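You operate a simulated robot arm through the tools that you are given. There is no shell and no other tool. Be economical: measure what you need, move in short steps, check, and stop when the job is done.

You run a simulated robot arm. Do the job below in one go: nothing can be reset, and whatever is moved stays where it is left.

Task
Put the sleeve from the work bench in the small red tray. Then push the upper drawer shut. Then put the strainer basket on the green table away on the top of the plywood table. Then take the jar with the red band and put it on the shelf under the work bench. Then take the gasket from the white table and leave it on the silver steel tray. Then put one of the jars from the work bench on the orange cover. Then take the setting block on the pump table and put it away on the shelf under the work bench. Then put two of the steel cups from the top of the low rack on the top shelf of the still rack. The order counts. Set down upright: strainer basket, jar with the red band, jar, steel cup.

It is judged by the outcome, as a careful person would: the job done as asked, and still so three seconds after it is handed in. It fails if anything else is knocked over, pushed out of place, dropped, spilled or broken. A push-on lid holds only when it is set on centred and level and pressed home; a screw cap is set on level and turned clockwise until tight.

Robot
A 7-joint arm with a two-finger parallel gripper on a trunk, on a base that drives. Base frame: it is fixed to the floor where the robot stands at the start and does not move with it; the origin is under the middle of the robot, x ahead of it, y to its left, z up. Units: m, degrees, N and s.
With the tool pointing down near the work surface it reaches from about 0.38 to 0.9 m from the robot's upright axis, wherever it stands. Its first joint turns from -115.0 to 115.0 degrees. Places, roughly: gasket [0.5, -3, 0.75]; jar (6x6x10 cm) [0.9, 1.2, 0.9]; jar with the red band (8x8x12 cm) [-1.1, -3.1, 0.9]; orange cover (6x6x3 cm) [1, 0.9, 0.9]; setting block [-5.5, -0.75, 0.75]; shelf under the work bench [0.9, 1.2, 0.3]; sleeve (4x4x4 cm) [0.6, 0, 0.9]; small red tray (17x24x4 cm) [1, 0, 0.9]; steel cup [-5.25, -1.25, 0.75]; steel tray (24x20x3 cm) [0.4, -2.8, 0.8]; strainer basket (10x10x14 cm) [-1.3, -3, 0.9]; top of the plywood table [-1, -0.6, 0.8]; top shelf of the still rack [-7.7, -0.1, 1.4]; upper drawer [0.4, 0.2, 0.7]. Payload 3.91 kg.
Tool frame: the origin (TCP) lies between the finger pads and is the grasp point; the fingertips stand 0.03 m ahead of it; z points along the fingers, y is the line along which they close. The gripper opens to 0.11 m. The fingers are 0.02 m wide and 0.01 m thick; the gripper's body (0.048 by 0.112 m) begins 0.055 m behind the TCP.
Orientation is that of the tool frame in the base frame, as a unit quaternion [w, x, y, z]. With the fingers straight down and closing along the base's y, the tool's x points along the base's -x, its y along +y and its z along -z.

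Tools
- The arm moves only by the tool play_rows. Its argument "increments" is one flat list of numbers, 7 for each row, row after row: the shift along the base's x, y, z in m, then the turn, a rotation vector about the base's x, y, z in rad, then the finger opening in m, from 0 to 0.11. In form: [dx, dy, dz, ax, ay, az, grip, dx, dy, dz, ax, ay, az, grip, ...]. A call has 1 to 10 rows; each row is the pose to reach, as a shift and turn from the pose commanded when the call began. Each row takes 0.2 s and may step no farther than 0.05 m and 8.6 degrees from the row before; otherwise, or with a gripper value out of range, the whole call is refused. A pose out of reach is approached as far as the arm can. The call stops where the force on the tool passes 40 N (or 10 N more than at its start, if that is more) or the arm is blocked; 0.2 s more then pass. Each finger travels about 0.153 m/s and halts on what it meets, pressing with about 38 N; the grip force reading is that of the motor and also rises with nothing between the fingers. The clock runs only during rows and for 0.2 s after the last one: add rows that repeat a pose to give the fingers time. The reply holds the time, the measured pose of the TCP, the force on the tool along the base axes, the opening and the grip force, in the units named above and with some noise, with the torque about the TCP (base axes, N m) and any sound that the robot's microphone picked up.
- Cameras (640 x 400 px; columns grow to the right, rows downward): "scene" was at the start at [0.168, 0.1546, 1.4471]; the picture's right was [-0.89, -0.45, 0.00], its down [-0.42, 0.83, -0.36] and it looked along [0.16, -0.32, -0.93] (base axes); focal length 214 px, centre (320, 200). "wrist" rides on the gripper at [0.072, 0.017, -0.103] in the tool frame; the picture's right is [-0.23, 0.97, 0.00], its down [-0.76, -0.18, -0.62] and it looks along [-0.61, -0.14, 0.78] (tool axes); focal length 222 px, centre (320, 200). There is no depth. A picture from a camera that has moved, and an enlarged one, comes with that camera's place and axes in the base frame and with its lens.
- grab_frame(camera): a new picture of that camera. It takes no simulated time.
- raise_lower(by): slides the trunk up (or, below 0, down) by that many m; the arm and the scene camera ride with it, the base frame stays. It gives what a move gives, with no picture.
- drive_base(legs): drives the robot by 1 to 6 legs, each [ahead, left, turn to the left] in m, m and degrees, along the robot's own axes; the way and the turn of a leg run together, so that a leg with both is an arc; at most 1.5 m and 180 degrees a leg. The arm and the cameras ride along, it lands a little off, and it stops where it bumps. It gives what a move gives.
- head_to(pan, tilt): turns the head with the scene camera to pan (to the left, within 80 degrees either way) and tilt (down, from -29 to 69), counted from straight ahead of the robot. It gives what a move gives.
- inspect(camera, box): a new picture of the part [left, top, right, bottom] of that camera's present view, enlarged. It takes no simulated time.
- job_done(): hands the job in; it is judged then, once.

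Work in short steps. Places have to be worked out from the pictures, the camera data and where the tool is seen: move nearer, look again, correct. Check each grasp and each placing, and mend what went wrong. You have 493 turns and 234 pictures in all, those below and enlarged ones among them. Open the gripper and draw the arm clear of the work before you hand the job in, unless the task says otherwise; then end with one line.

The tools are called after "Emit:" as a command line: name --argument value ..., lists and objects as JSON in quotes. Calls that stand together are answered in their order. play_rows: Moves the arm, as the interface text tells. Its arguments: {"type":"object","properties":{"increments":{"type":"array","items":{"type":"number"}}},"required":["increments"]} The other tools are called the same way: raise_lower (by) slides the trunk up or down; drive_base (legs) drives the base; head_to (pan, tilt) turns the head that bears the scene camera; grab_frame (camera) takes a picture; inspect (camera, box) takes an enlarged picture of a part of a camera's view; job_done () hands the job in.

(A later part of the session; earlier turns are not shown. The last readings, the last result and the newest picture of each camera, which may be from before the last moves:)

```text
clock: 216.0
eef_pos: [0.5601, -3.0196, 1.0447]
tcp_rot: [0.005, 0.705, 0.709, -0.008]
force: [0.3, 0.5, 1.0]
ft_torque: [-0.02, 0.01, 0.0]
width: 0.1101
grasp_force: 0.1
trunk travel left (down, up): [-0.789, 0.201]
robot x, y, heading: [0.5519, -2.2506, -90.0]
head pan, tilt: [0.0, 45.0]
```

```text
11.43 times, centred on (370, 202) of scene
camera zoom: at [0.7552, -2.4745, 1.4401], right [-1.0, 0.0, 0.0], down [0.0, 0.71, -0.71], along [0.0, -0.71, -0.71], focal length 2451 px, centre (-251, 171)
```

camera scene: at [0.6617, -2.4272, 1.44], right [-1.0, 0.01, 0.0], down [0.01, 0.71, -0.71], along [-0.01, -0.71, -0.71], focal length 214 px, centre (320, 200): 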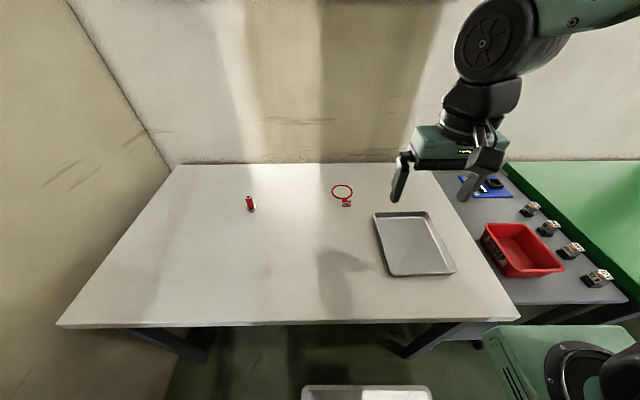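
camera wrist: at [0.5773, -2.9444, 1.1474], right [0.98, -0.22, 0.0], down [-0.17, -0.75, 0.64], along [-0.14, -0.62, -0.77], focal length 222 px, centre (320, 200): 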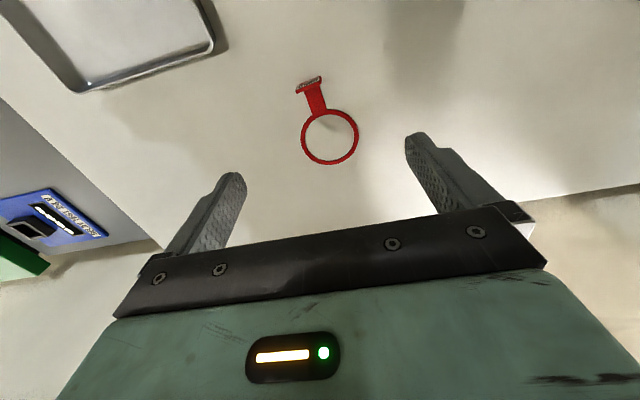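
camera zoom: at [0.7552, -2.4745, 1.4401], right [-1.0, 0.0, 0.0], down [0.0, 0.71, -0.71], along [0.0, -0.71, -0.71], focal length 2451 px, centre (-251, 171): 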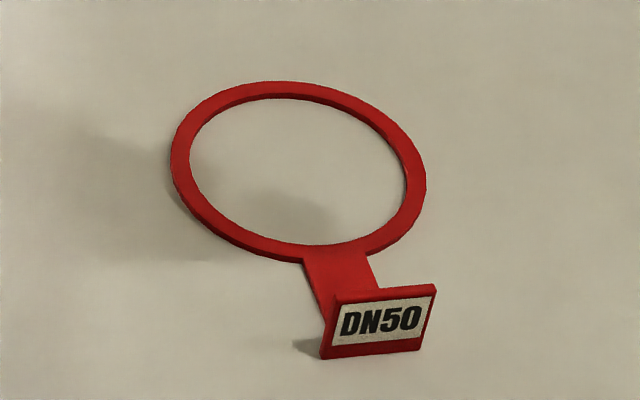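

The tag is an upright 3.3 cm plate at (0.549, -3.004), turned about 8° from x. I turn the gripper -82° above it so it closes across the plate.

Emit:
play_rows --increments '[-0.001, 0.002, 0, 0, 0, -0.143, 0.1, -0.002, 0.003, 0, 0, 0, -0.286, 0.09, -0.003, 0.005, 0, 0, 0, -0.429, 0.08, -0.004, 0.007, 0, 0, 0, -0.572, 0.07, -0.005, 0.009, 0, 0, 0, -0.715, 0.06, -0.006, 0.01, 0, 0, 0, -0.858, 0.05, -0.007, 0.012, 0, 0, 0, -1.001, 0.04, -0.009, 0.014, 0, 0, 0, -1.144, 0.04, -0.01, 0.015, 0, 0, 0, -1.287, 0.04, -0.011, 0.016, 0, 0, 0, -1.43, 0.04]'

Emit:
play_rows --increments '[0, 0, -0.04, 0, 0, 0, 0.04, 0, 0, -0.08, 0, 0, 0, 0.04]'

Emit:
grab_frame --camera "wrist"

Emit:
inspect --camera "scene" --box '[320, 140, 420, 220]'

```text
clock: 218.2
eef_pos: [0.5501, -3.0021, 1.0449]
tcp_rot: [-0.002, 0.997, 0.073, -0.008]
force: [0.1, -0.3, -0.3]
ft_torque: [-0.01, 0.01, -0.04]
width: 0.0398
grasp_force: 0.0
trunk travel left (down, up): [-0.789, 0.201]
robot x, y, heading: [0.5507, -2.2491, -90.1]
head pan, tilt: [0.0, 45.0]
```

```text
clock: 218.8
eef_pos: [0.5497, -3.0033, 0.9665]
tcp_rot: [-0.001, 0.997, 0.074, -0.009]
force: [0.2, 0.6, 0.4]
ft_torque: [-0.01, 0.02, 0.01]
width: 0.0399
grasp_force: 0.0
trunk travel left (down, up): [-0.789, 0.201]
robot x, y, heading: [0.5503, -2.2514, -89.9]
head pan, tilt: [0.0, 45.0]
```

```text
131 pictures are left
camera wrist: at [0.6259, -3.0076, 1.0693], right [-0.08, -1.0, 0.0], down [-0.77, 0.06, 0.64], along [-0.63, 0.05, -0.77], focal length 222 px, centre (320, 200)
```

wrist: 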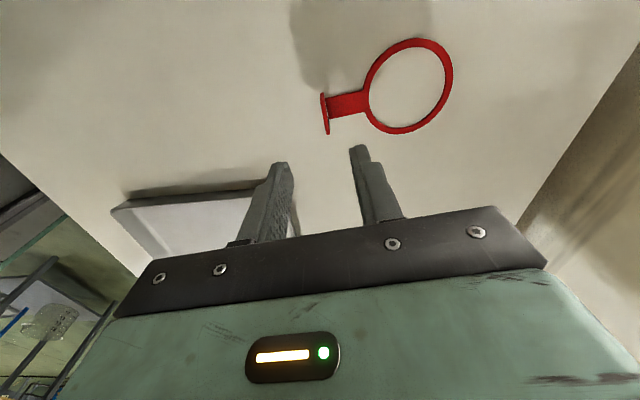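

```text
5.00 times, centred on (370, 180) of scene
camera zoom: at [0.7552, -2.4747, 1.4401], right [-1.0, 0.0, 0.0], down [0.0, 0.71, -0.71], along [0.0, -0.71, -0.71], focal length 1072 px, centre (70, 300)
```

zoom: 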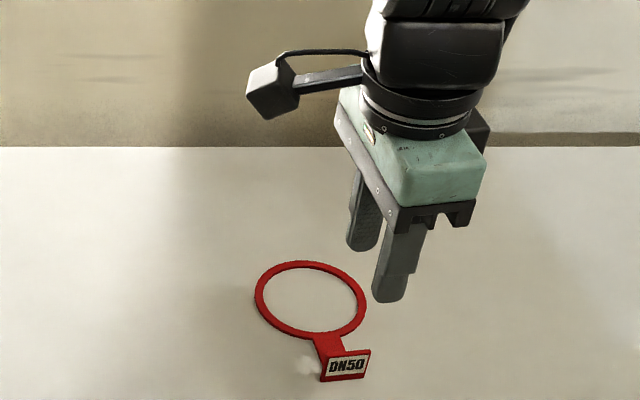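

Aligned within a few millimetres and degrees. I descend to just above the table.

Emit:
play_rows --increments '[0.003, -0.003, -0.03, 0, 0, 0, 0.04, 0.003, -0.003, -0.06, 0, 0, 0, 0.04, 0.003, -0.003, -0.085, 0, 0, 0, 0.04, 0.003, -0.003, -0.097, 0, 0, 0, 0.04]'

Emit:
inspect --camera "wrist" --box '[220, 80, 420, 240]'

```text
clock: 219.8
eef_pos: [0.5528, -3.0047, 0.8674]
tcp_rot: [-0.001, 0.997, 0.074, -0.008]
force: [0.3, 0.2, 0.2]
ft_torque: [-0.01, -0.01, 0.02]
width: 0.0398
grasp_force: 0.1
trunk travel left (down, up): [-0.789, 0.201]
robot x, y, heading: [0.5472, -2.2492, -89.9]
head pan, tilt: [0.0, 45.0]
```

```text
2.50 times, centred on (320, 160) of wrist
camera zoom: at [0.6295, -3.0098, 0.9693], right [-0.08, -1.0, 0.0], down [-0.77, 0.06, 0.64], along [-0.63, 0.05, -0.77], focal length 555 px, centre (320, 300)
```

zoom: 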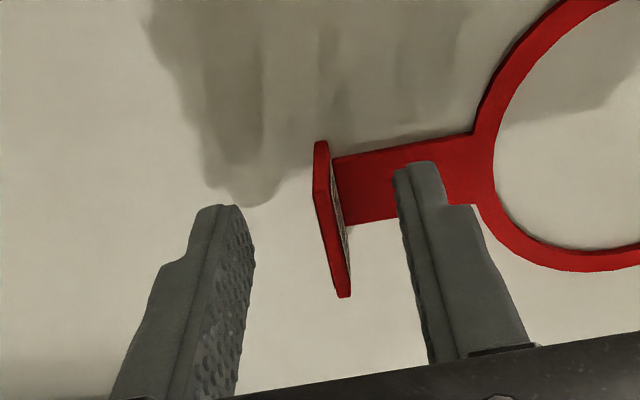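

The plate is between the fingers. I close on it.

Emit:
play_rows --increments '[0, 0, -0.002, 0, 0, 0, 0.03, 0, 0, -0.002, 0, 0, 0, 0.01, 0, 0, -0.002, 0, 0, 0, 0.0, 0, 0, -0.002, 0, 0, 0, 0.0]'

Emit:
inspect --camera "wrist" --box '[220, 80, 420, 240]'

```text
clock: 220.8
eef_pos: [0.5532, -3.0035, 0.865]
tcp_rot: [-0.002, 0.997, 0.075, -0.009]
force: [-0.3, 0.2, 0.0]
ft_torque: [-0.05, 0.01, -0.01]
width: 0.0026
grasp_force: 37.8
trunk travel left (down, up): [-0.789, 0.201]
robot x, y, heading: [0.549, -2.2504, -89.9]
head pan, tilt: [0.0, 45.0]
```

```text
2.50 times, centred on (320, 160) of wrist
camera zoom: at [0.6295, -3.0094, 0.9678], right [-0.08, -1.0, 0.0], down [-0.77, 0.06, 0.64], along [-0.63, 0.05, -0.77], focal length 555 px, centre (320, 300)
```

zoom: 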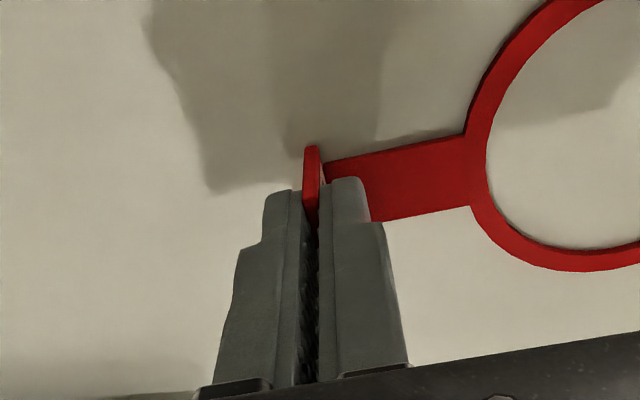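

Held. I lift, carry it over the tray (centre 0.364, -2.826) and check.

Emit:
play_rows --increments '[0, 0, 0.03, 0, 0, 0, 0, 0, 0, 0.07, 0, 0, 0, 0, 0, 0, 0.11, 0, 0, 0, 0, -0.03, 0.034, 0.12, 0, 0, 0, 0, -0.06, 0.068, 0.12, 0, 0, 0, 0, -0.09, 0.102, 0.12, 0, 0, 0, 0, -0.12, 0.136, 0.12, 0, 0, 0, 0, -0.15, 0.17, 0.12, 0, 0, 0, 0, -0.18, 0.204, 0.12, 0, 0, 0, 0, -0.195, 0.233, 0.12, 0, 0, 0, 0]'

Emit:
grab_frame --camera "wrist"

Emit:
inspect --camera "scene" --box '[320, 140, 560, 300]'

```text
clock: 223.0
eef_pos: [0.3592, -2.7687, 0.985]
tcp_rot: [0.0, 0.997, 0.074, -0.008]
force: [0.8, -0.5, -0.6]
ft_torque: [0.04, -0.01, -0.02]
width: 0.0026
grasp_force: 38.4
trunk travel left (down, up): [-0.789, 0.201]
robot x, y, heading: [0.547, -2.2528, -89.9]
head pan, tilt: [0.0, 45.0]
```

```text
127 pictures are left
camera wrist: at [0.4358, -2.7742, 1.0878], right [-0.08, -1.0, 0.0], down [-0.77, 0.06, 0.64], along [-0.64, 0.05, -0.77], focal length 222 px, centre (320, 200)
```

wrist: 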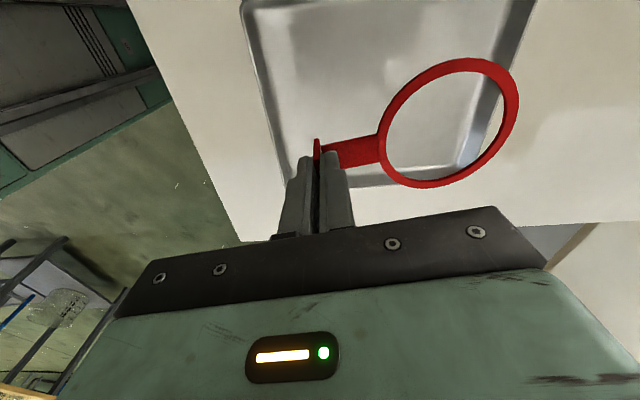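

```text
2.50 times, centred on (440, 220) of scene
camera zoom: at [0.7557, -2.4753, 1.4399], right [-1.0, 0.0, 0.0], down [0.0, 0.71, -0.71], along [0.0, -0.71, -0.71], focal length 536 px, centre (20, 150)
```

zoom: 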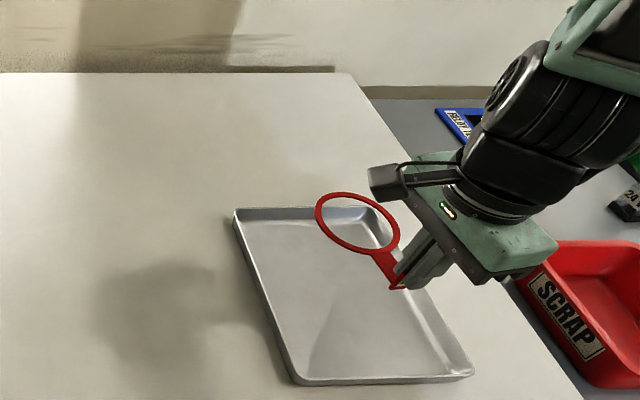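

It hangs level above the tray's interior with good margins. I lower until touch.

Emit:
play_rows --increments '[0, 0, -0.04, 0, 0, 0, 0, 0, 0, -0.08, 0, 0, 0, 0, 0, 0, -0.1, 0, 0, 0, 0, 0, 0, -0.108, 0, 0, 0, 0, 0, 0, -0.114, 0, 0, 0, 0, 0, 0, -0.118, 0, 0, 0, 0]'

Emit:
inspect --camera "scene" --box '[380, 180, 520, 290]'

```text
clock: 224.4
eef_pos: [0.3597, -2.7711, 0.8674]
tcp_rot: [0.0, 0.997, 0.074, -0.008]
force: [-0.8, 0.7, 29.5]
ft_torque: [-0.13, 0.1, -0.01]
width: 0.0028
grasp_force: 38.4
trunk travel left (down, up): [-0.789, 0.201]
robot x, y, heading: [0.549, -2.2501, -90.3]
head pan, tilt: [0.0, 45.0]
```

```text
3.64 times, centred on (450, 235) of scene
camera zoom: at [0.7555, -2.4741, 1.4408], right [-1.0, 0.0, 0.0], down [0.0, 0.71, -0.71], along [0.0, -0.71, -0.71], focal length 780 px, centre (-153, 73)
```

zoom: 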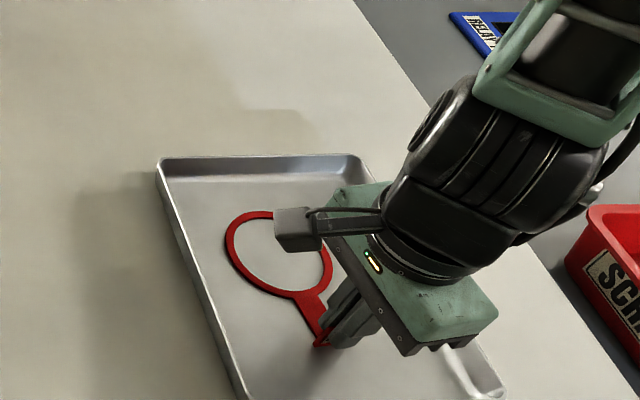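

It rests in the tray. I ease off, open and rise.

Emit:
play_rows --increments '[0, 0, 0.003, 0, 0, 0, 0, 0, 0, 0.003, 0, 0, 0, 0.02, 0, 0, 0.003, 0, 0, 0, 0.04, 0, 0, 0.04, 0, 0, 0, 0.04, 0, 0, 0.09, 0, 0, 0, 0.04, 0, 0, 0.14, 0, 0, 0, 0.04, 0.02, 0, 0.19, 0, 0, 0, 0.04, 0.04, 0, 0.24, 0, 0, 0, 0.04, 0.06, 0, 0.29, 0, 0, 0, 0.04]'

Emit:
grab_frame --camera "wrist"

```text
refused: row 7 steps farther than a row can; nothing moved
```

```text
124 pictures are left
camera wrist: at [0.4353, -2.7767, 0.9715], right [-0.08, -1.0, 0.0], down [-0.77, 0.06, 0.64], along [-0.64, 0.05, -0.77], focal length 222 px, centre (320, 200)
```

wrist: 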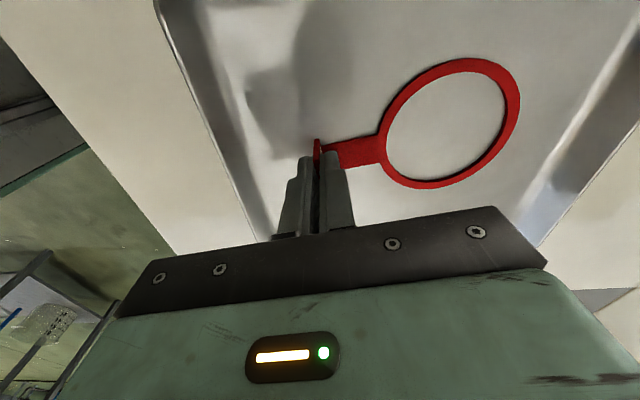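

I repeat with smaller steps.

Emit:
play_rows --increments '[0, 0, 0.003, 0, 0, 0, 0, 0, 0, 0.003, 0, 0, 0, 0.02, 0, 0, 0.003, 0, 0, 0, 0.04, 0, 0, 0.04, 0, 0, 0, 0.04, 0, 0, 0.085, 0, 0, 0, 0.04, 0, 0, 0.13, 0, 0, 0, 0.04, 0.0, 0, 0.175, 0, 0, 0, 0.04, 0.02, 0, 0.215, 0, 0, 0, 0.04, 0.04, 0, 0.255, 0, 0, 0, 0.04, 0.06, 0, 0.295, 0, 0, 0, 0.04]'

Emit:
grab_frame --camera "wrist"

```text
clock: 226.6
eef_pos: [0.4192, -2.7712, 1.1624]
tcp_rot: [-0.002, 0.997, 0.074, -0.009]
force: [-0.2, -1.1, 0.3]
ft_torque: [0.0, 0.01, 0.01]
width: 0.0399
grasp_force: 0.0
trunk travel left (down, up): [-0.789, 0.201]
robot x, y, heading: [0.545, -2.2537, -90.1]
head pan, tilt: [0.0, 45.0]
```

```text
123 pictures are left
camera wrist: at [0.4956, -2.7779, 1.2654], right [-0.08, -1.0, 0.0], down [-0.77, 0.06, 0.64], along [-0.64, 0.05, -0.77], focal length 222 px, centre (320, 200)
```

wrist: 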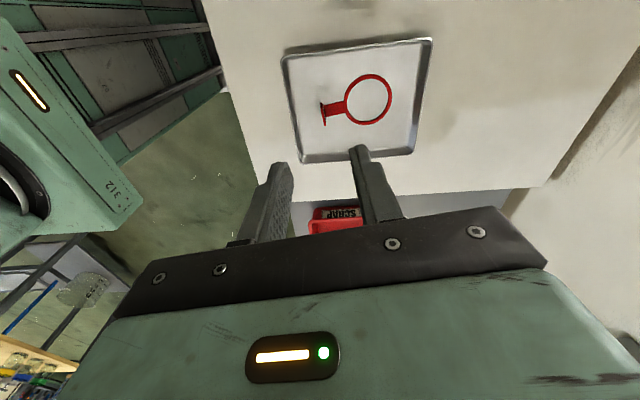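

Gasket is in the tray. I turn the gripper back and retract for the drive to the work bench.

Emit:
play_rows --increments '[0.013, 0.0, 0.003, 0, 0, 0.143, 0.04, 0.026, 0, 0.006, 0, 0, 0.286, 0.04, 0.039, 0, 0.009, 0, 0, 0.429, 0.04, 0.052, 0, 0.012, 0, 0, 0.572, 0.04, 0.065, 0, 0.015, 0, 0, 0.715, 0.04, 0.078, 0, 0.018, 0, 0, 0.858, 0.04, 0.091, 0, 0.021, 0, 0, 1.001, 0.04, 0.104, 0, 0.024, 0, 0, 1.144, 0.04, 0.117, 0, 0.027, 0, 0, 1.287, 0.04, 0.13, 0, 0.03, 0, 0, 1.43, 0.04]'

Emit:
drive_base --legs '[[-0.5, 0, 0], [0, -0.45, 0], [0, 0, 180]]'

Emit:
head_to --pan 0 --tilt 35

Emit:
grab_frame --camera "scene"

```text
clock: 228.8
eef_pos: [0.5478, -2.7718, 1.1918]
tcp_rot: [0.004, 0.704, 0.71, -0.008]
force: [-0.3, -0.3, -0.4]
ft_torque: [-0.02, -0.01, -0.03]
width: 0.04
grasp_force: 0.0
trunk travel left (down, up): [-0.789, 0.201]
robot x, y, heading: [0.5501, -2.2519, -90.0]
head pan, tilt: [0.0, 45.0]
```

```text
clock: 241.3
eef_pos: [0.1139, -1.2366, 1.1922]
tcp_rot: [0.007, -0.701, 0.713, 0.003]
force: [-0.4, -0.9, -0.9]
ft_torque: [0.0, 0.01, 0.02]
width: 0.04
grasp_force: 0.0
trunk travel left (down, up): [-0.789, 0.201]
robot x, y, heading: [0.1008, -1.7563, 88.5]
head pan, tilt: [0.0, 45.0]
```

```text
clock: 242.1
eef_pos: [0.1148, -1.2362, 1.1917]
tcp_rot: [0.008, -0.702, 0.713, 0.005]
force: [0.1, 0.3, 0.1]
ft_torque: [0.01, 0.01, 0.01]
width: 0.04
grasp_force: 0.0
trunk travel left (down, up): [-0.789, 0.201]
robot x, y, heading: [0.0978, -1.7557, 88.5]
head pan, tilt: [0.0, 35.0]
```

```text
122 pictures are left
camera scene: at [-0.0988, -1.5225, 1.4547], right [1.0, -0.02, 0.0], down [-0.01, -0.57, -0.82], along [0.02, 0.82, -0.57], focal length 214 px, centre (320, 200)
```

scene: 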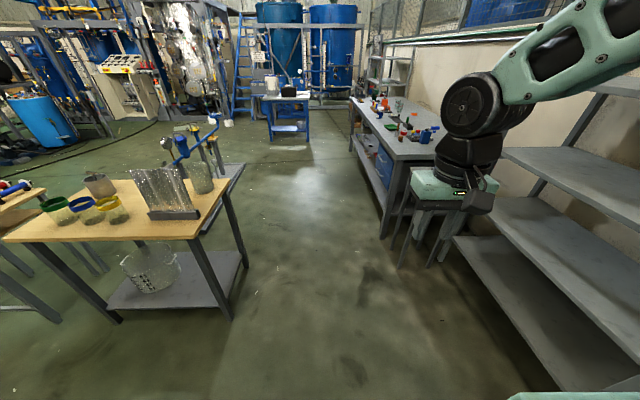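

I drive up along the bench to y≈1.0 and turn to face it.

Emit:
drive_base --legs '[[1.4, 0.25, 1.5], [1.35, 0, 0], [0, 0, -90]]'

Emit:
head_to --pan 0 --tilt 40

Emit:
grab_frame --camera "scene"

```text
clock: 259.5
eef_pos: [0.4164, 1.0111, 1.1909]
tcp_rot: [0.008, 0.017, 1.0, -0.002]
force: [-0.6, 0.2, -0.3]
ft_torque: [0.01, 0.0, 0.01]
width: 0.0402
grasp_force: 0.1
trunk travel left (down, up): [-0.789, 0.201]
robot x, y, heading: [-0.1028, 1.0354, -2.2]
head pan, tilt: [0.0, 35.0]
```

```text
clock: 260.2
eef_pos: [0.4167, 1.0092, 1.1923]
tcp_rot: [0.008, 0.016, 1.0, -0.002]
force: [0.6, 1.0, 0.3]
ft_torque: [0.0, 0.02, 0.02]
width: 0.0404
grasp_force: 0.0
trunk travel left (down, up): [-0.789, 0.201]
robot x, y, heading: [-0.1039, 1.0321, -2.3]
head pan, tilt: [0.0, 40.0]
```

```text
121 pictures are left
camera scene: at [0.1328, 1.2274, 1.4473], right [-0.04, -1.0, 0.0], down [-0.64, 0.03, -0.77], along [0.77, -0.03, -0.64], focal length 214 px, centre (320, 200)
```

scene: 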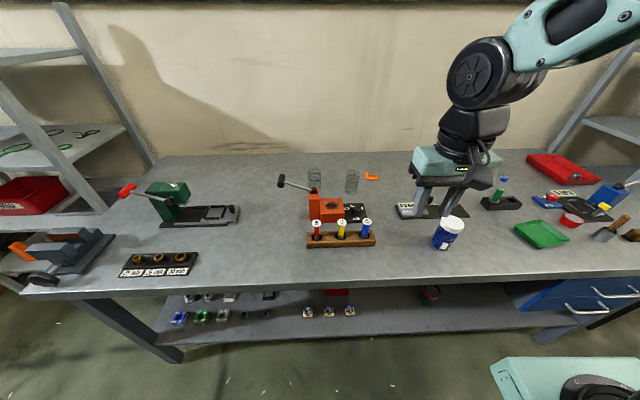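

Emit:
inspect --camera "scene" --box '[270, 150, 430, 260]'

```text
3.64 times, centred on (350, 205) of scene
camera zoom: at [0.1328, 1.2274, 1.4473], right [-0.04, -1.0, 0.0], down [-0.64, 0.03, -0.77], along [0.77, -0.03, -0.64], focal length 780 px, centre (211, 182)
```

zoom: 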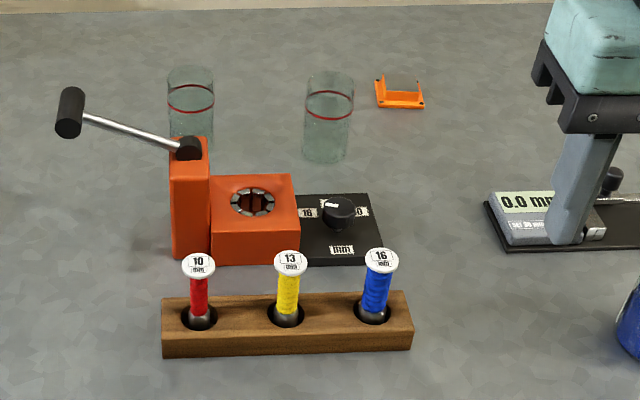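

Jars at about (0.88, 1.06) and (0.92, 1.22); orange cover at about (0.985, 0.945). I drive 0.22 m closer.

Emit:
drive_base --legs '[[0.22, 0, 2.2]]'

Emit:
head_to --pan 0 --tilt 50

Emit:
inspect --camera "scene" --box '[260, 100, 500, 250]'

Emit:
grab_frame --camera "wrist"

```text
clock: 261.9
eef_pos: [0.6374, 1.0237, 1.1905]
tcp_rot: [0.008, -0.002, 1.0, -0.003]
force: [-0.7, -0.1, 0.0]
ft_torque: [-0.01, -0.01, 0.0]
width: 0.04
grasp_force: 0.0
trunk travel left (down, up): [-0.789, 0.201]
robot x, y, heading: [0.1183, 1.0274, -0.3]
head pan, tilt: [0.0, 40.0]
```

```text
clock: 262.6
eef_pos: [0.638, 1.0234, 1.1914]
tcp_rot: [0.007, -0.001, 1.0, -0.003]
force: [1.1, -1.2, -0.4]
ft_torque: [0.0, 0.01, 0.02]
width: 0.0398
grasp_force: 0.1
trunk travel left (down, up): [-0.789, 0.201]
robot x, y, heading: [0.121, 1.0231, -0.2]
head pan, tilt: [0.0, 50.0]
```

```text
2.67 times, centred on (380, 175) of scene
camera zoom: at [0.3387, 1.2308, 1.4331], right [0.0, -1.0, 0.0], down [-0.77, 0.0, -0.64], along [0.64, 0.0, -0.77], focal length 572 px, centre (160, 267)
```

zoom: 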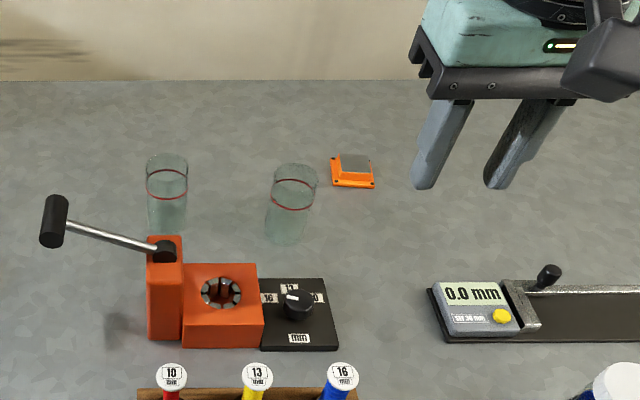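

```text
118 pictures are left
camera wrist: at [0.564, 1.0418, 1.2944], right [0.22, 0.97, 0.0], down [0.75, -0.17, 0.64], along [0.62, -0.14, -0.77], focal length 222 px, centre (320, 200)
```

wrist: 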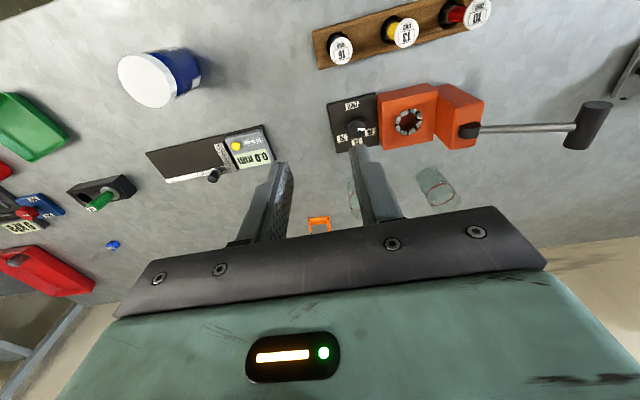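

I move the hand nearer and look from above at the jar and the cover.

Emit:
play_rows --increments '[0.04, -0.005, 0, 0, 0, 0, 0.06, 0.08, -0.01, 0, 0, 0, 0, 0.08, 0.12, -0.02, -0.01, 0, 0, 0, 0.11, 0.16, -0.03, -0.03, 0, 0, 0, 0.11, 0.19, -0.04, -0.05, 0, 0, 0, 0.11]'

Emit:
grab_frame --camera "wrist"

Emit:
inspect --camera "scene" --box '[300, 120, 420, 200]'

```text
clock: 263.8
eef_pos: [0.8244, 0.9818, 1.1432]
tcp_rot: [0.008, 0.0, 1.0, -0.003]
force: [-0.7, 0.1, 1.5]
ft_torque: [-0.01, -0.05, 0.0]
width: 0.1099
grasp_force: 0.0
trunk travel left (down, up): [-0.789, 0.201]
robot x, y, heading: [0.118, 1.0285, -0.2]
head pan, tilt: [0.0, 50.0]
```

```text
117 pictures are left
camera wrist: at [0.7518, 1.0001, 1.2464], right [0.22, 0.97, 0.0], down [0.75, -0.17, 0.64], along [0.62, -0.14, -0.77], focal length 222 px, centre (320, 200)
```

wrist: 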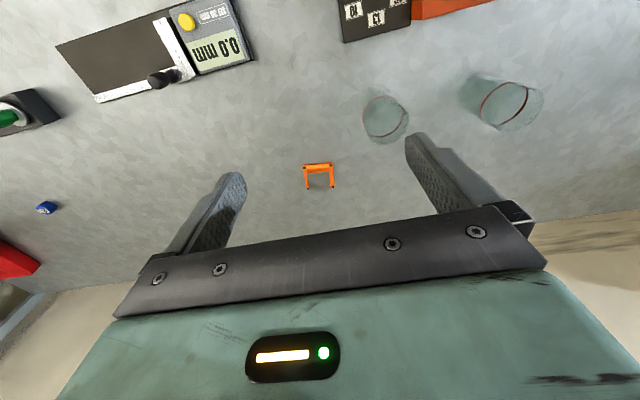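

```text
5.00 times, centred on (360, 160) of scene
camera zoom: at [0.3381, 1.231, 1.4331], right [0.0, -1.0, 0.0], down [-0.77, 0.0, -0.64], along [0.64, 0.0, -0.77], focal length 1072 px, centre (120, 400)
```

zoom: 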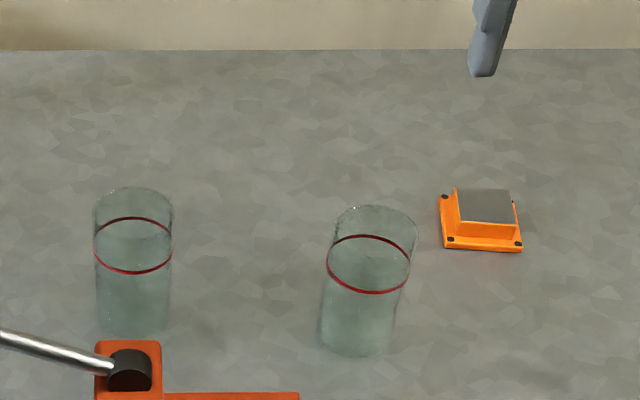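

The cover is a raised block with a flat grey top. I zoom in on both from the wrist camera.

Emit:
inspect --camera "wrist" --box '[280, 80, 440, 200]'

```text
3.33 times, centred on (360, 140) of wrist
camera zoom: at [0.7518, 1.0001, 1.2464], right [0.22, 0.97, 0.0], down [0.75, -0.17, 0.64], along [0.62, -0.14, -0.77], focal length 740 px, centre (187, 400)
```

zoom: 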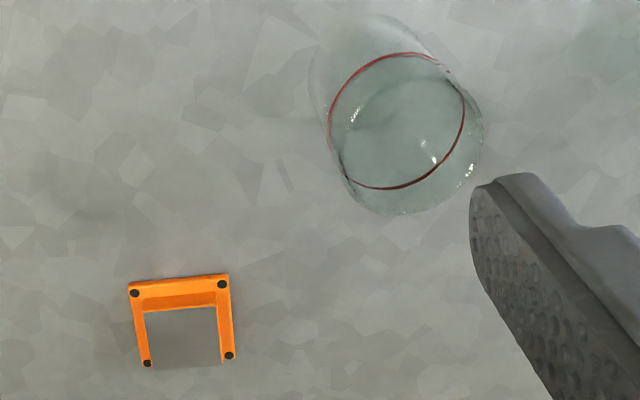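

Jar centre (0.876, 1.0615); cover top centre ≈(0.993, 0.944). I align over the jar.

Emit:
play_rows --increments '[0.02, 0.03, 0, 0, 0, 0, 0.11, 0.04, 0.06, -0.01, 0, 0, 0, 0.11, 0.052, 0.08, -0.04, 0, 0, 0, 0.11, 0.052, 0.08, -0.08, 0, 0, 0, 0.11, 0.052, 0.08, -0.11, 0, 0, 0, 0.11]'

Emit:
grab_frame --camera "wrist"

Emit:
inspect --camera "scene" --box '[300, 100, 460, 200]'

```text
clock: 265.0
eef_pos: [0.879, 1.0622, 1.0301]
tcp_rot: [0.009, -0.002, 1.0, -0.002]
force: [1.5, 0.0, -1.0]
ft_torque: [-0.01, 0.0, -0.02]
width: 0.1102
grasp_force: 0.1
trunk travel left (down, up): [-0.789, 0.201]
robot x, y, heading: [0.1191, 1.0294, 0.0]
head pan, tilt: [0.0, 50.0]
```

```text
114 pictures are left
camera wrist: at [0.8049, 1.0801, 1.1326], right [0.22, 0.97, 0.0], down [0.75, -0.17, 0.64], along [0.62, -0.14, -0.77], focal length 222 px, centre (320, 200)
```

wrist: 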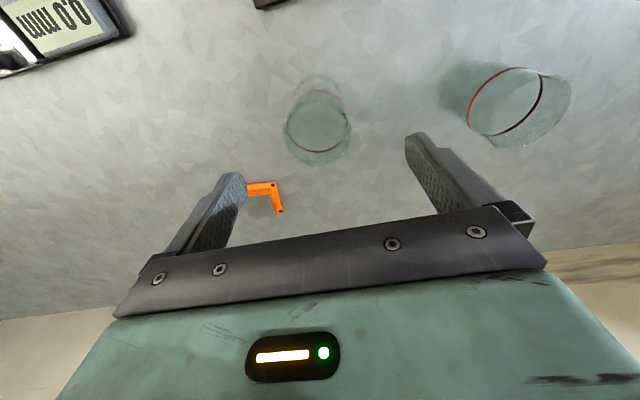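

```text
4.00 times, centred on (380, 150) of scene
camera zoom: at [0.3384, 1.2308, 1.4332], right [0.0, -1.0, 0.0], down [-0.77, 0.0, -0.64], along [0.64, 0.0, -0.77], focal length 858 px, centre (80, 400)
```

zoom: 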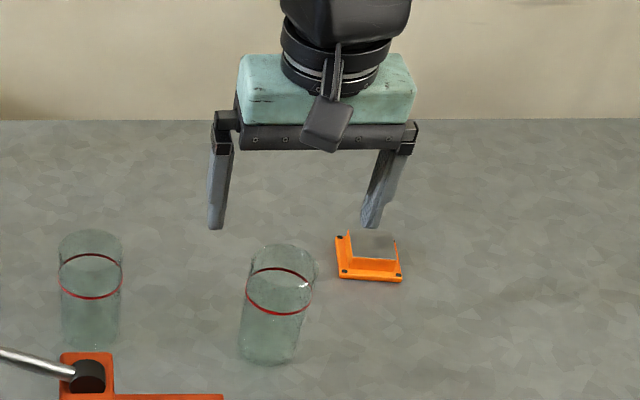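

Well aligned (jar ~4 mm nearer). I descend to z≈0.925 and close.

Emit:
play_rows --increments '[-0.004, 0, -0.03, 0, 0, 0, 0.11, -0.004, 0, -0.06, 0, 0, 0, 0.11, -0.004, 0, -0.09, 0, 0, 0, 0.11, -0.004, 0, -0.105, 0, 0, 0, 0.11]'

Emit:
grab_frame --camera "wrist"

```text
clock: 266.0
eef_pos: [0.8759, 1.0633, 0.9275]
tcp_rot: [0.009, -0.002, 1.0, -0.003]
force: [-1.2, 0.3, -0.4]
ft_torque: [0.01, -0.04, -0.01]
width: 0.1103
grasp_force: 0.0
trunk travel left (down, up): [-0.789, 0.201]
robot x, y, heading: [0.1167, 1.0289, -0.4]
head pan, tilt: [0.0, 50.0]
```

```text
112 pictures are left
camera wrist: at [0.8018, 1.0812, 1.0298], right [0.22, 0.97, 0.0], down [0.75, -0.17, 0.64], along [0.62, -0.14, -0.77], focal length 222 px, centre (320, 200)
```

wrist: 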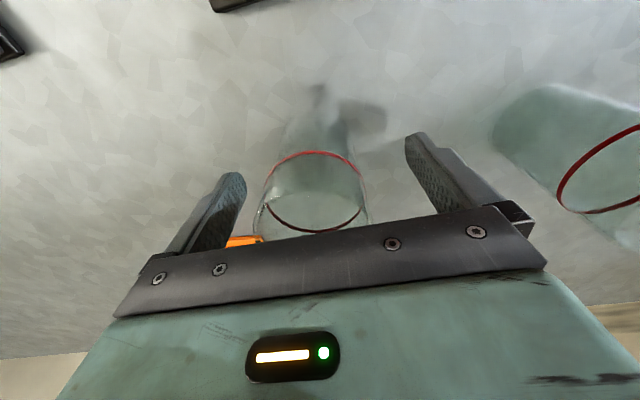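

Centred. I close on the jar and lift a little.

Emit:
play_rows --increments '[0.002, 0, 0, 0, 0, 0, 0.09, 0.002, 0, 0, 0, 0, 0, 0.07, 0.002, 0, 0, 0, 0, 0, 0.05, 0.002, 0, 0, 0, 0, 0, 0.04, 0.002, 0, 0, 0, 0, 0, 0.04]'

```text
clock: 267.2
eef_pos: [0.8773, 1.0639, 0.9272]
tcp_rot: [0.007, -0.001, 1.0, -0.002]
force: [0.5, -0.4, 0.7]
ft_torque: [-0.01, 0.01, 0.03]
width: 0.0552
grasp_force: 37.7
trunk travel left (down, up): [-0.789, 0.201]
robot x, y, heading: [0.1195, 1.028, -0.3]
head pan, tilt: [0.0, 50.0]
```

Gripped at 5.5 cm. I lift and bring it to near the cover, then look.

Emit:
play_rows --increments '[0, 0, 0.04, 0, 0, 0, 0.04, 0, 0, 0.08, 0, 0, 0, 0.04, 0, 0, 0.11, 0, 0, 0, 0.04, 0.03, -0.03, 0.11, 0, 0, 0, 0.04, 0.06, -0.06, 0.11, 0, 0, 0, 0.04, 0.09, -0.09, 0.11, 0, 0, 0, 0.04, 0.11, -0.118, 0.11, 0, 0, 0, 0.04]'

Emit:
grab_frame --camera "wrist"

Emit:
inspect --camera "scene" --box '[320, 80, 440, 180]'

```text
clock: 268.8
eef_pos: [0.9894, 0.9466, 1.0366]
tcp_rot: [0.008, -0.003, 1.0, -0.003]
force: [-0.3, 0.6, -0.9]
ft_torque: [-0.01, -0.03, -0.01]
width: 0.0551
grasp_force: 37.9
trunk travel left (down, up): [-0.789, 0.201]
robot x, y, heading: [0.1189, 1.0249, -0.3]
head pan, tilt: [0.0, 50.0]
```

```text
111 pictures are left
camera wrist: at [0.9151, 0.9639, 1.1393], right [0.22, 0.97, 0.0], down [0.75, -0.17, 0.64], along [0.62, -0.14, -0.77], focal length 222 px, centre (320, 200)
```

wrist: 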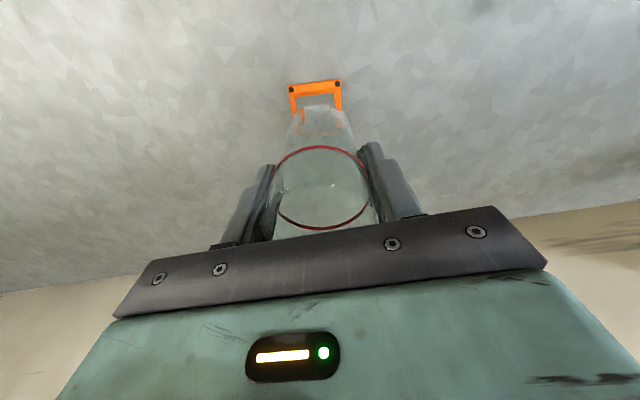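

```text
4.00 times, centred on (380, 130) of scene
camera zoom: at [0.3385, 1.2313, 1.433], right [0.0, -1.0, 0.0], down [-0.77, 0.0, -0.64], along [0.64, 0.0, -0.77], focal length 858 px, centre (80, 480)
```

zoom: 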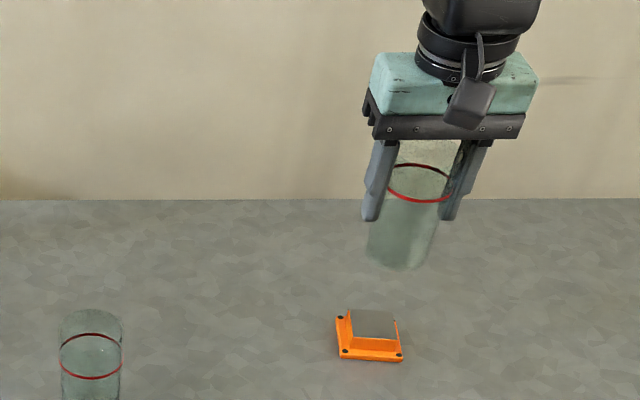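

Cover centre works out to (1.000, 0.942). I shift over it and lower toward contact.

Emit:
play_rows --increments '[0.011, -0.005, 0, 0, 0, 0, 0.04, 0.011, -0.005, -0.03, 0, 0, 0, 0.04, 0.011, -0.005, -0.055, 0, 0, 0, 0.04]'

Emit:
grab_frame --camera "wrist"

Emit:
inspect --camera "scene" --box '[340, 100, 420, 180]'

```text
clock: 269.6
eef_pos: [0.9972, 0.9397, 0.9836]
tcp_rot: [0.008, -0.002, 1.0, -0.002]
force: [-0.1, 1.0, -1.0]
ft_torque: [0.01, 0.01, -0.05]
width: 0.055
grasp_force: 38.3
trunk travel left (down, up): [-0.789, 0.201]
robot x, y, heading: [0.1197, 1.0308, -0.3]
head pan, tilt: [0.0, 50.0]
```

```text
109 pictures are left
camera wrist: at [0.9238, 0.9587, 1.0861], right [0.22, 0.97, 0.0], down [0.75, -0.17, 0.64], along [0.62, -0.14, -0.77], focal length 222 px, centre (320, 200)
```

wrist: 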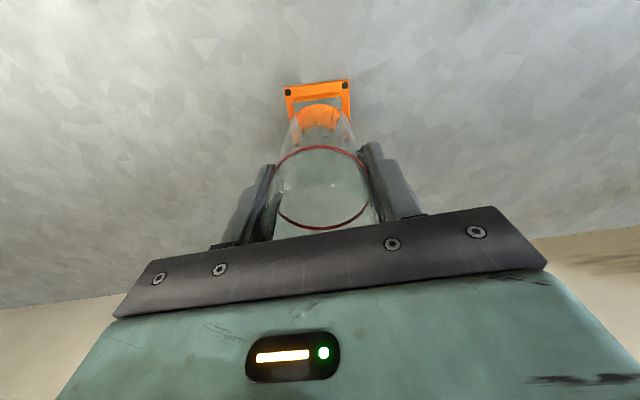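

```text
5.00 times, centred on (380, 140) of scene
camera zoom: at [0.3386, 1.2308, 1.4331], right [0.0, -1.0, 0.0], down [-0.77, 0.0, -0.64], along [0.64, 0.0, -0.77], focal length 1072 px, centre (20, 500)
```

zoom: 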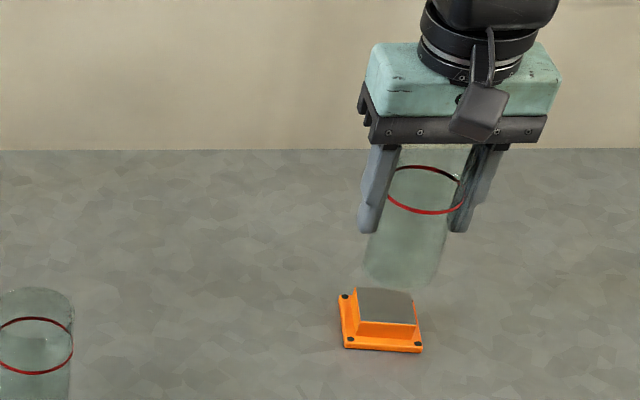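

Aligned within about 3 mm. I lower gently to contact.

Emit:
play_rows --increments '[0.003, 0.002, -0.01, 0, 0, 0, 0.04, 0.003, 0.002, -0.018, 0, 0, 0, 0.04, 0.003, 0.002, -0.023, 0, 0, 0, 0.04, 0.003, 0.002, -0.027, 0, 0, 0, 0.04]'

Emit:
inspect --camera "scene" --box '[340, 100, 420, 180]'

```text
clock: 270.6
eef_pos: [1.0018, 0.9421, 0.9528]
tcp_rot: [0.008, -0.002, 1.0, -0.003]
force: [-0.2, -1.0, -1.1]
ft_torque: [-0.02, -0.03, 0.0]
width: 0.055
grasp_force: 37.9
trunk travel left (down, up): [-0.789, 0.201]
robot x, y, heading: [0.1188, 1.0256, -0.2]
head pan, tilt: [0.0, 50.0]
```

```text
5.00 times, centred on (380, 140) of scene
camera zoom: at [0.3388, 1.2308, 1.4331], right [0.0, -1.0, 0.0], down [-0.77, 0.0, -0.64], along [0.64, 0.0, -0.77], focal length 1072 px, centre (20, 500)
```

zoom: 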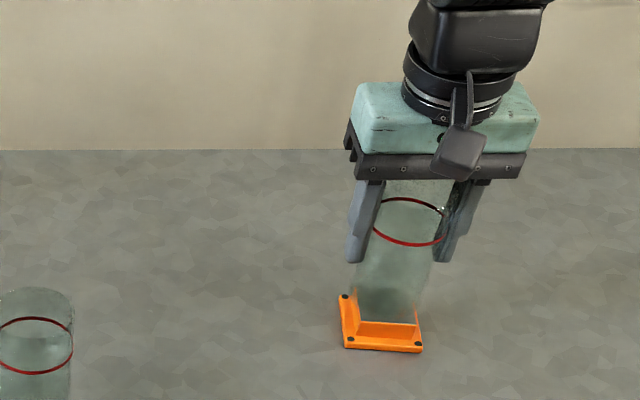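

No contact yet; a few more millimetres.

Emit:
play_rows --increments '[0, 0, -0.003, 0, 0, 0, 0.04, 0, 0, -0.006, 0, 0, 0, 0.04, 0, 0, -0.009, 0, 0, 0, 0.04]'

Emit:
inspect --camera "scene" --box '[340, 100, 420, 180]'

```text
clock: 271.4
eef_pos: [1.0019, 0.9419, 0.9476]
tcp_rot: [0.01, -0.001, 1.0, -0.002]
force: [-4.4, 0.8, 20.5]
ft_torque: [0.4, 0.45, 0.04]
width: 0.0551
grasp_force: 38.2
trunk travel left (down, up): [-0.789, 0.201]
robot x, y, heading: [0.1178, 1.0304, -0.3]
head pan, tilt: [0.0, 50.0]
```

```text
5.00 times, centred on (380, 140) of scene
camera zoom: at [0.3374, 1.231, 1.4337], right [0.0, -1.0, 0.0], down [-0.77, 0.0, -0.64], along [0.64, 0.0, -0.77], focal length 1072 px, centre (20, 500)
```

zoom: 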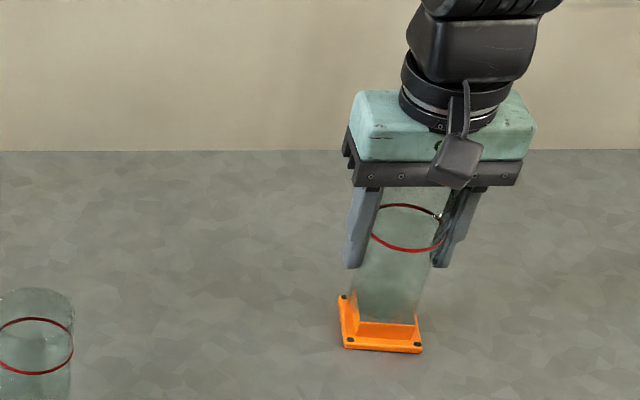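

Contact. I ease off 2 mm and open gently, then look before leaving.

Emit:
play_rows --increments '[0, 0, 0.004, 0, 0, 0, 0.04, 0, 0, 0.004, 0, 0, 0, 0.06, 0, 0, 0.004, 0, 0, 0, 0.08, 0, 0, 0.004, 0, 0, 0, 0.1, 0, 0, 0.004, 0, 0, 0, 0.11]'

Emit:
inspect --camera "scene" --box '[340, 100, 420, 180]'

Emit:
grab_frame --camera "wrist"

```text
clock: 272.6
eef_pos: [1.0014, 0.9426, 0.9504]
tcp_rot: [0.008, -0.001, 1.0, -0.003]
force: [1.0, 1.0, 0.3]
ft_torque: [-0.03, -0.01, 0.0]
width: 0.11
grasp_force: 0.0
trunk travel left (down, up): [-0.789, 0.201]
robot x, y, heading: [0.1182, 1.0233, -0.1]
head pan, tilt: [0.0, 50.0]
```

```text
5.00 times, centred on (380, 140) of scene
camera zoom: at [0.3388, 1.2308, 1.433], right [0.0, -1.0, 0.0], down [-0.77, 0.0, -0.64], along [0.64, 0.0, -0.77], focal length 1072 px, centre (20, 500)
```

zoom: 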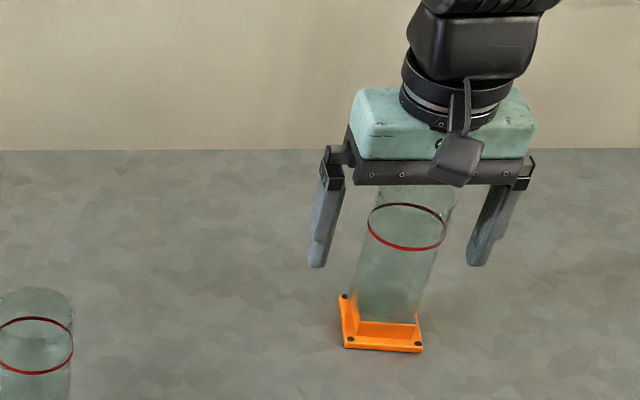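

```text
104 pictures are left
camera wrist: at [0.9279, 0.9604, 1.0519], right [0.22, 0.97, 0.0], down [0.75, -0.17, 0.64], along [0.62, -0.14, -0.77], focal length 222 px, centre (320, 200)
```

wrist: 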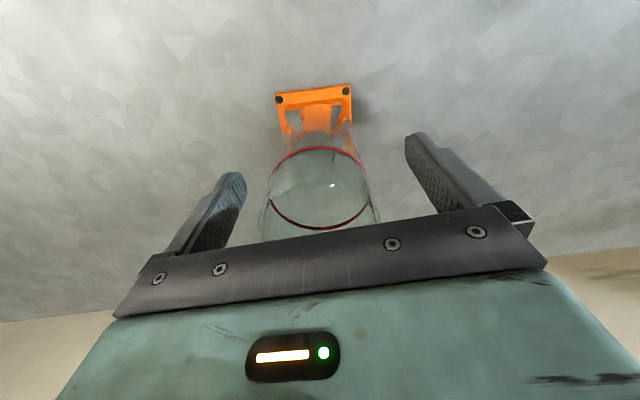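

It stands by itself. I rise straight up, then retract.

Emit:
play_rows --increments '[0, 0, 0.03, 0, 0, 0, 0.11, 0, 0, 0.07, 0, 0, 0, 0.11, 0, 0, 0.11, 0, 0, 0, 0.11, 0, 0, 0.15, 0, 0, 0, 0.11, -0.04, 0.01, 0.16, 0, 0, 0, 0.11, -0.08, 0.02, 0.17, 0, 0, 0, 0.11, -0.12, 0.03, 0.19, 0, 0, 0, 0.11, -0.16, 0.04, 0.21, 0, 0, 0, 0.11, -0.2, 0.05, 0.23, 0, 0, 0, 0.11, -0.24, 0.06, 0.24, 0, 0, 0, 0.11]'

Emit:
play_rows --increments '[-0.04, 0.01, 0, 0, 0, 0, 0.11, -0.08, 0.01, 0, 0, 0, 0, 0.11, -0.12, 0.02, 0, 0, 0, 0, 0.05]'

Emit:
inspect --camera "scene" --box '[280, 100, 440, 220]'

```text
clock: 274.8
eef_pos: [0.762, 1.004, 1.188]
tcp_rot: [0.008, -0.002, 1.0, -0.003]
force: [-0.1, -0.4, -0.6]
ft_torque: [-0.02, 0.04, 0.01]
width: 0.1099
grasp_force: 0.0
trunk travel left (down, up): [-0.789, 0.201]
robot x, y, heading: [0.1216, 1.0287, -0.3]
head pan, tilt: [0.0, 50.0]
```

```text
clock: 275.6
eef_pos: [0.6423, 1.0244, 1.1889]
tcp_rot: [0.008, -0.001, 1.0, -0.003]
force: [0.3, -0.5, 0.2]
ft_torque: [0.01, -0.01, 0.0]
width: 0.0501
grasp_force: 0.1
trunk travel left (down, up): [-0.789, 0.201]
robot x, y, heading: [0.117, 1.0242, -0.2]
head pan, tilt: [0.0, 50.0]
```

```text
3.33 times, centred on (360, 160) of scene
camera zoom: at [0.3393, 1.2308, 1.433], right [0.0, -1.0, 0.0], down [-0.77, 0.0, -0.64], along [0.64, 0.0, -0.77], focal length 715 px, centre (187, 333)
```

zoom: 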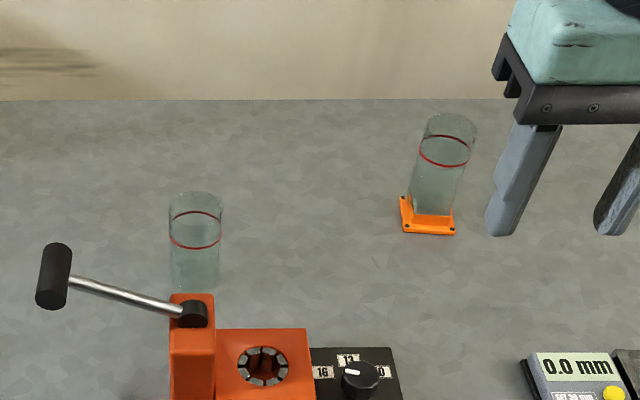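

Jar stands on the cover. Next the setting block, far off at x≈-5.5. I back away, turn around and look.

Emit:
drive_base --legs '[[-0.4, 0, 0], [0, 0, -180]]'

Emit:
head_to --pan 0 --tilt 20

Emit:
grab_frame --camera "scene"

```text
clock: 285.4
eef_pos: [-0.8078, 1.0181, 1.1892]
tcp_rot: [-0.001, 1.0, 0.016, -0.009]
force: [-0.5, -0.2, -0.2]
ft_torque: [0.01, 0.0, -0.03]
width: 0.0502
grasp_force: 0.1
trunk travel left (down, up): [-0.789, 0.201]
robot x, y, heading: [-0.2849, 1.0343, -178.7]
head pan, tilt: [0.0, 50.0]
```

```text
clock: 286.3
eef_pos: [-0.8086, 1.0188, 1.1885]
tcp_rot: [-0.002, 1.0, 0.016, -0.008]
force: [0.7, -0.2, 0.1]
ft_torque: [-0.03, 0.02, 0.0]
width: 0.0501
grasp_force: 0.0
trunk travel left (down, up): [-0.789, 0.201]
robot x, y, heading: [-0.2853, 1.032, -178.2]
head pan, tilt: [0.0, 20.0]
```

```text
102 pictures are left
camera scene: at [-0.5144, 0.8193, 1.4786], right [-0.02, 1.0, 0.0], down [0.34, 0.01, -0.94], along [-0.94, -0.02, -0.34], focal length 214 px, centre (320, 200)
```

scene: 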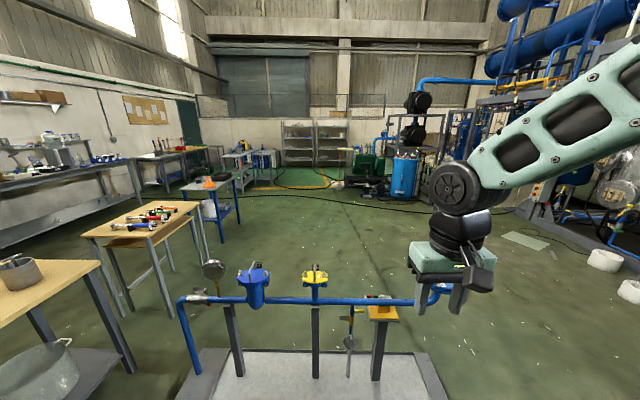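

The pipe stand blocks the direct way; I go around its right side (y≈2.0), then look on.

Emit:
drive_base --legs '[[0, -0.98, -1.5], [1.5, 0, 0], [0.6, 0, 0]]'

Emit:
grab_frame --camera "scene"

```text
clock: 301.2
eef_pos: [-2.8976, 2.033, 1.1889]
tcp_rot: [-0.003, 1.0, -0.005, -0.007]
force: [-0.8, 0.7, 0.2]
ft_torque: [0.0, 0.0, -0.04]
width: 0.0503
grasp_force: 0.0
trunk travel left (down, up): [-0.789, 0.201]
robot x, y, heading: [-2.3739, 2.0226, 179.2]
head pan, tilt: [0.0, 20.0]
```

```text
101 pictures are left
camera scene: at [-2.611, 1.8211, 1.4787], right [0.02, 1.0, 0.0], down [0.34, -0.01, -0.94], along [-0.94, 0.02, -0.34], focal length 214 px, centre (320, 200)
```

scene: 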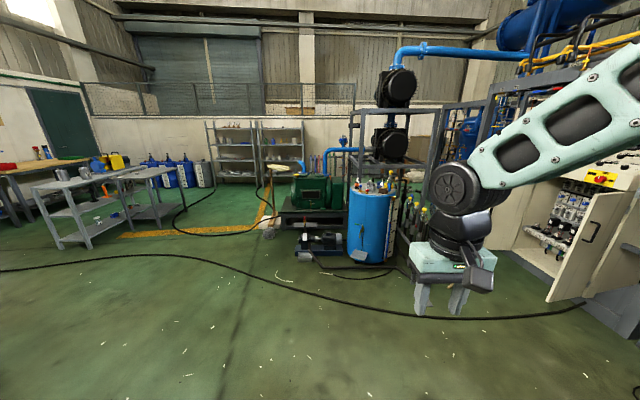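

I strafe left to y≈0.6 and go on toward the racks.

Emit:
drive_base --legs '[[0, 1.4, 0.8], [1.0, 0, 0]]'

Emit:
head_to --pan 20 --tilt 20

Emit:
grab_frame --camera "scene"

```text
clock: 312.9
eef_pos: [-3.8978, 0.6343, 1.1882]
tcp_rot: [-0.002, 1.0, 0.011, -0.008]
force: [0.3, 0.2, 1.2]
ft_torque: [-0.02, 0.0, 0.0]
width: 0.0501
grasp_force: 0.0
trunk travel left (down, up): [-0.789, 0.201]
robot x, y, heading: [-3.3719, 0.6383, -179.2]
head pan, tilt: [0.0, 20.0]
```

```text
clock: 313.7
eef_pos: [-3.898, 0.6337, 1.1892]
tcp_rot: [-0.002, 1.0, 0.01, -0.008]
force: [-0.5, 0.5, 0.2]
ft_torque: [0.0, 0.02, 0.0]
width: 0.0502
grasp_force: 0.0
trunk travel left (down, up): [-0.789, 0.201]
robot x, y, heading: [-3.3729, 0.6382, -179.2]
head pan, tilt: [20.0, 20.0]
```

```text
100 pictures are left
camera scene: at [-3.5989, 0.4005, 1.4786], right [-0.35, 0.94, 0.0], down [0.32, 0.12, -0.94], along [-0.88, -0.33, -0.34], focal length 214 px, centre (320, 200)
```

scene: 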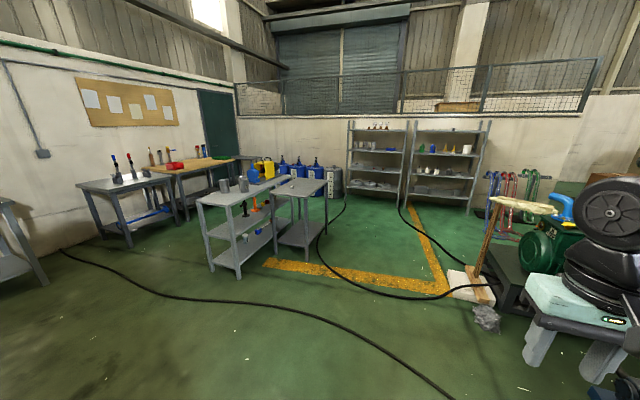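

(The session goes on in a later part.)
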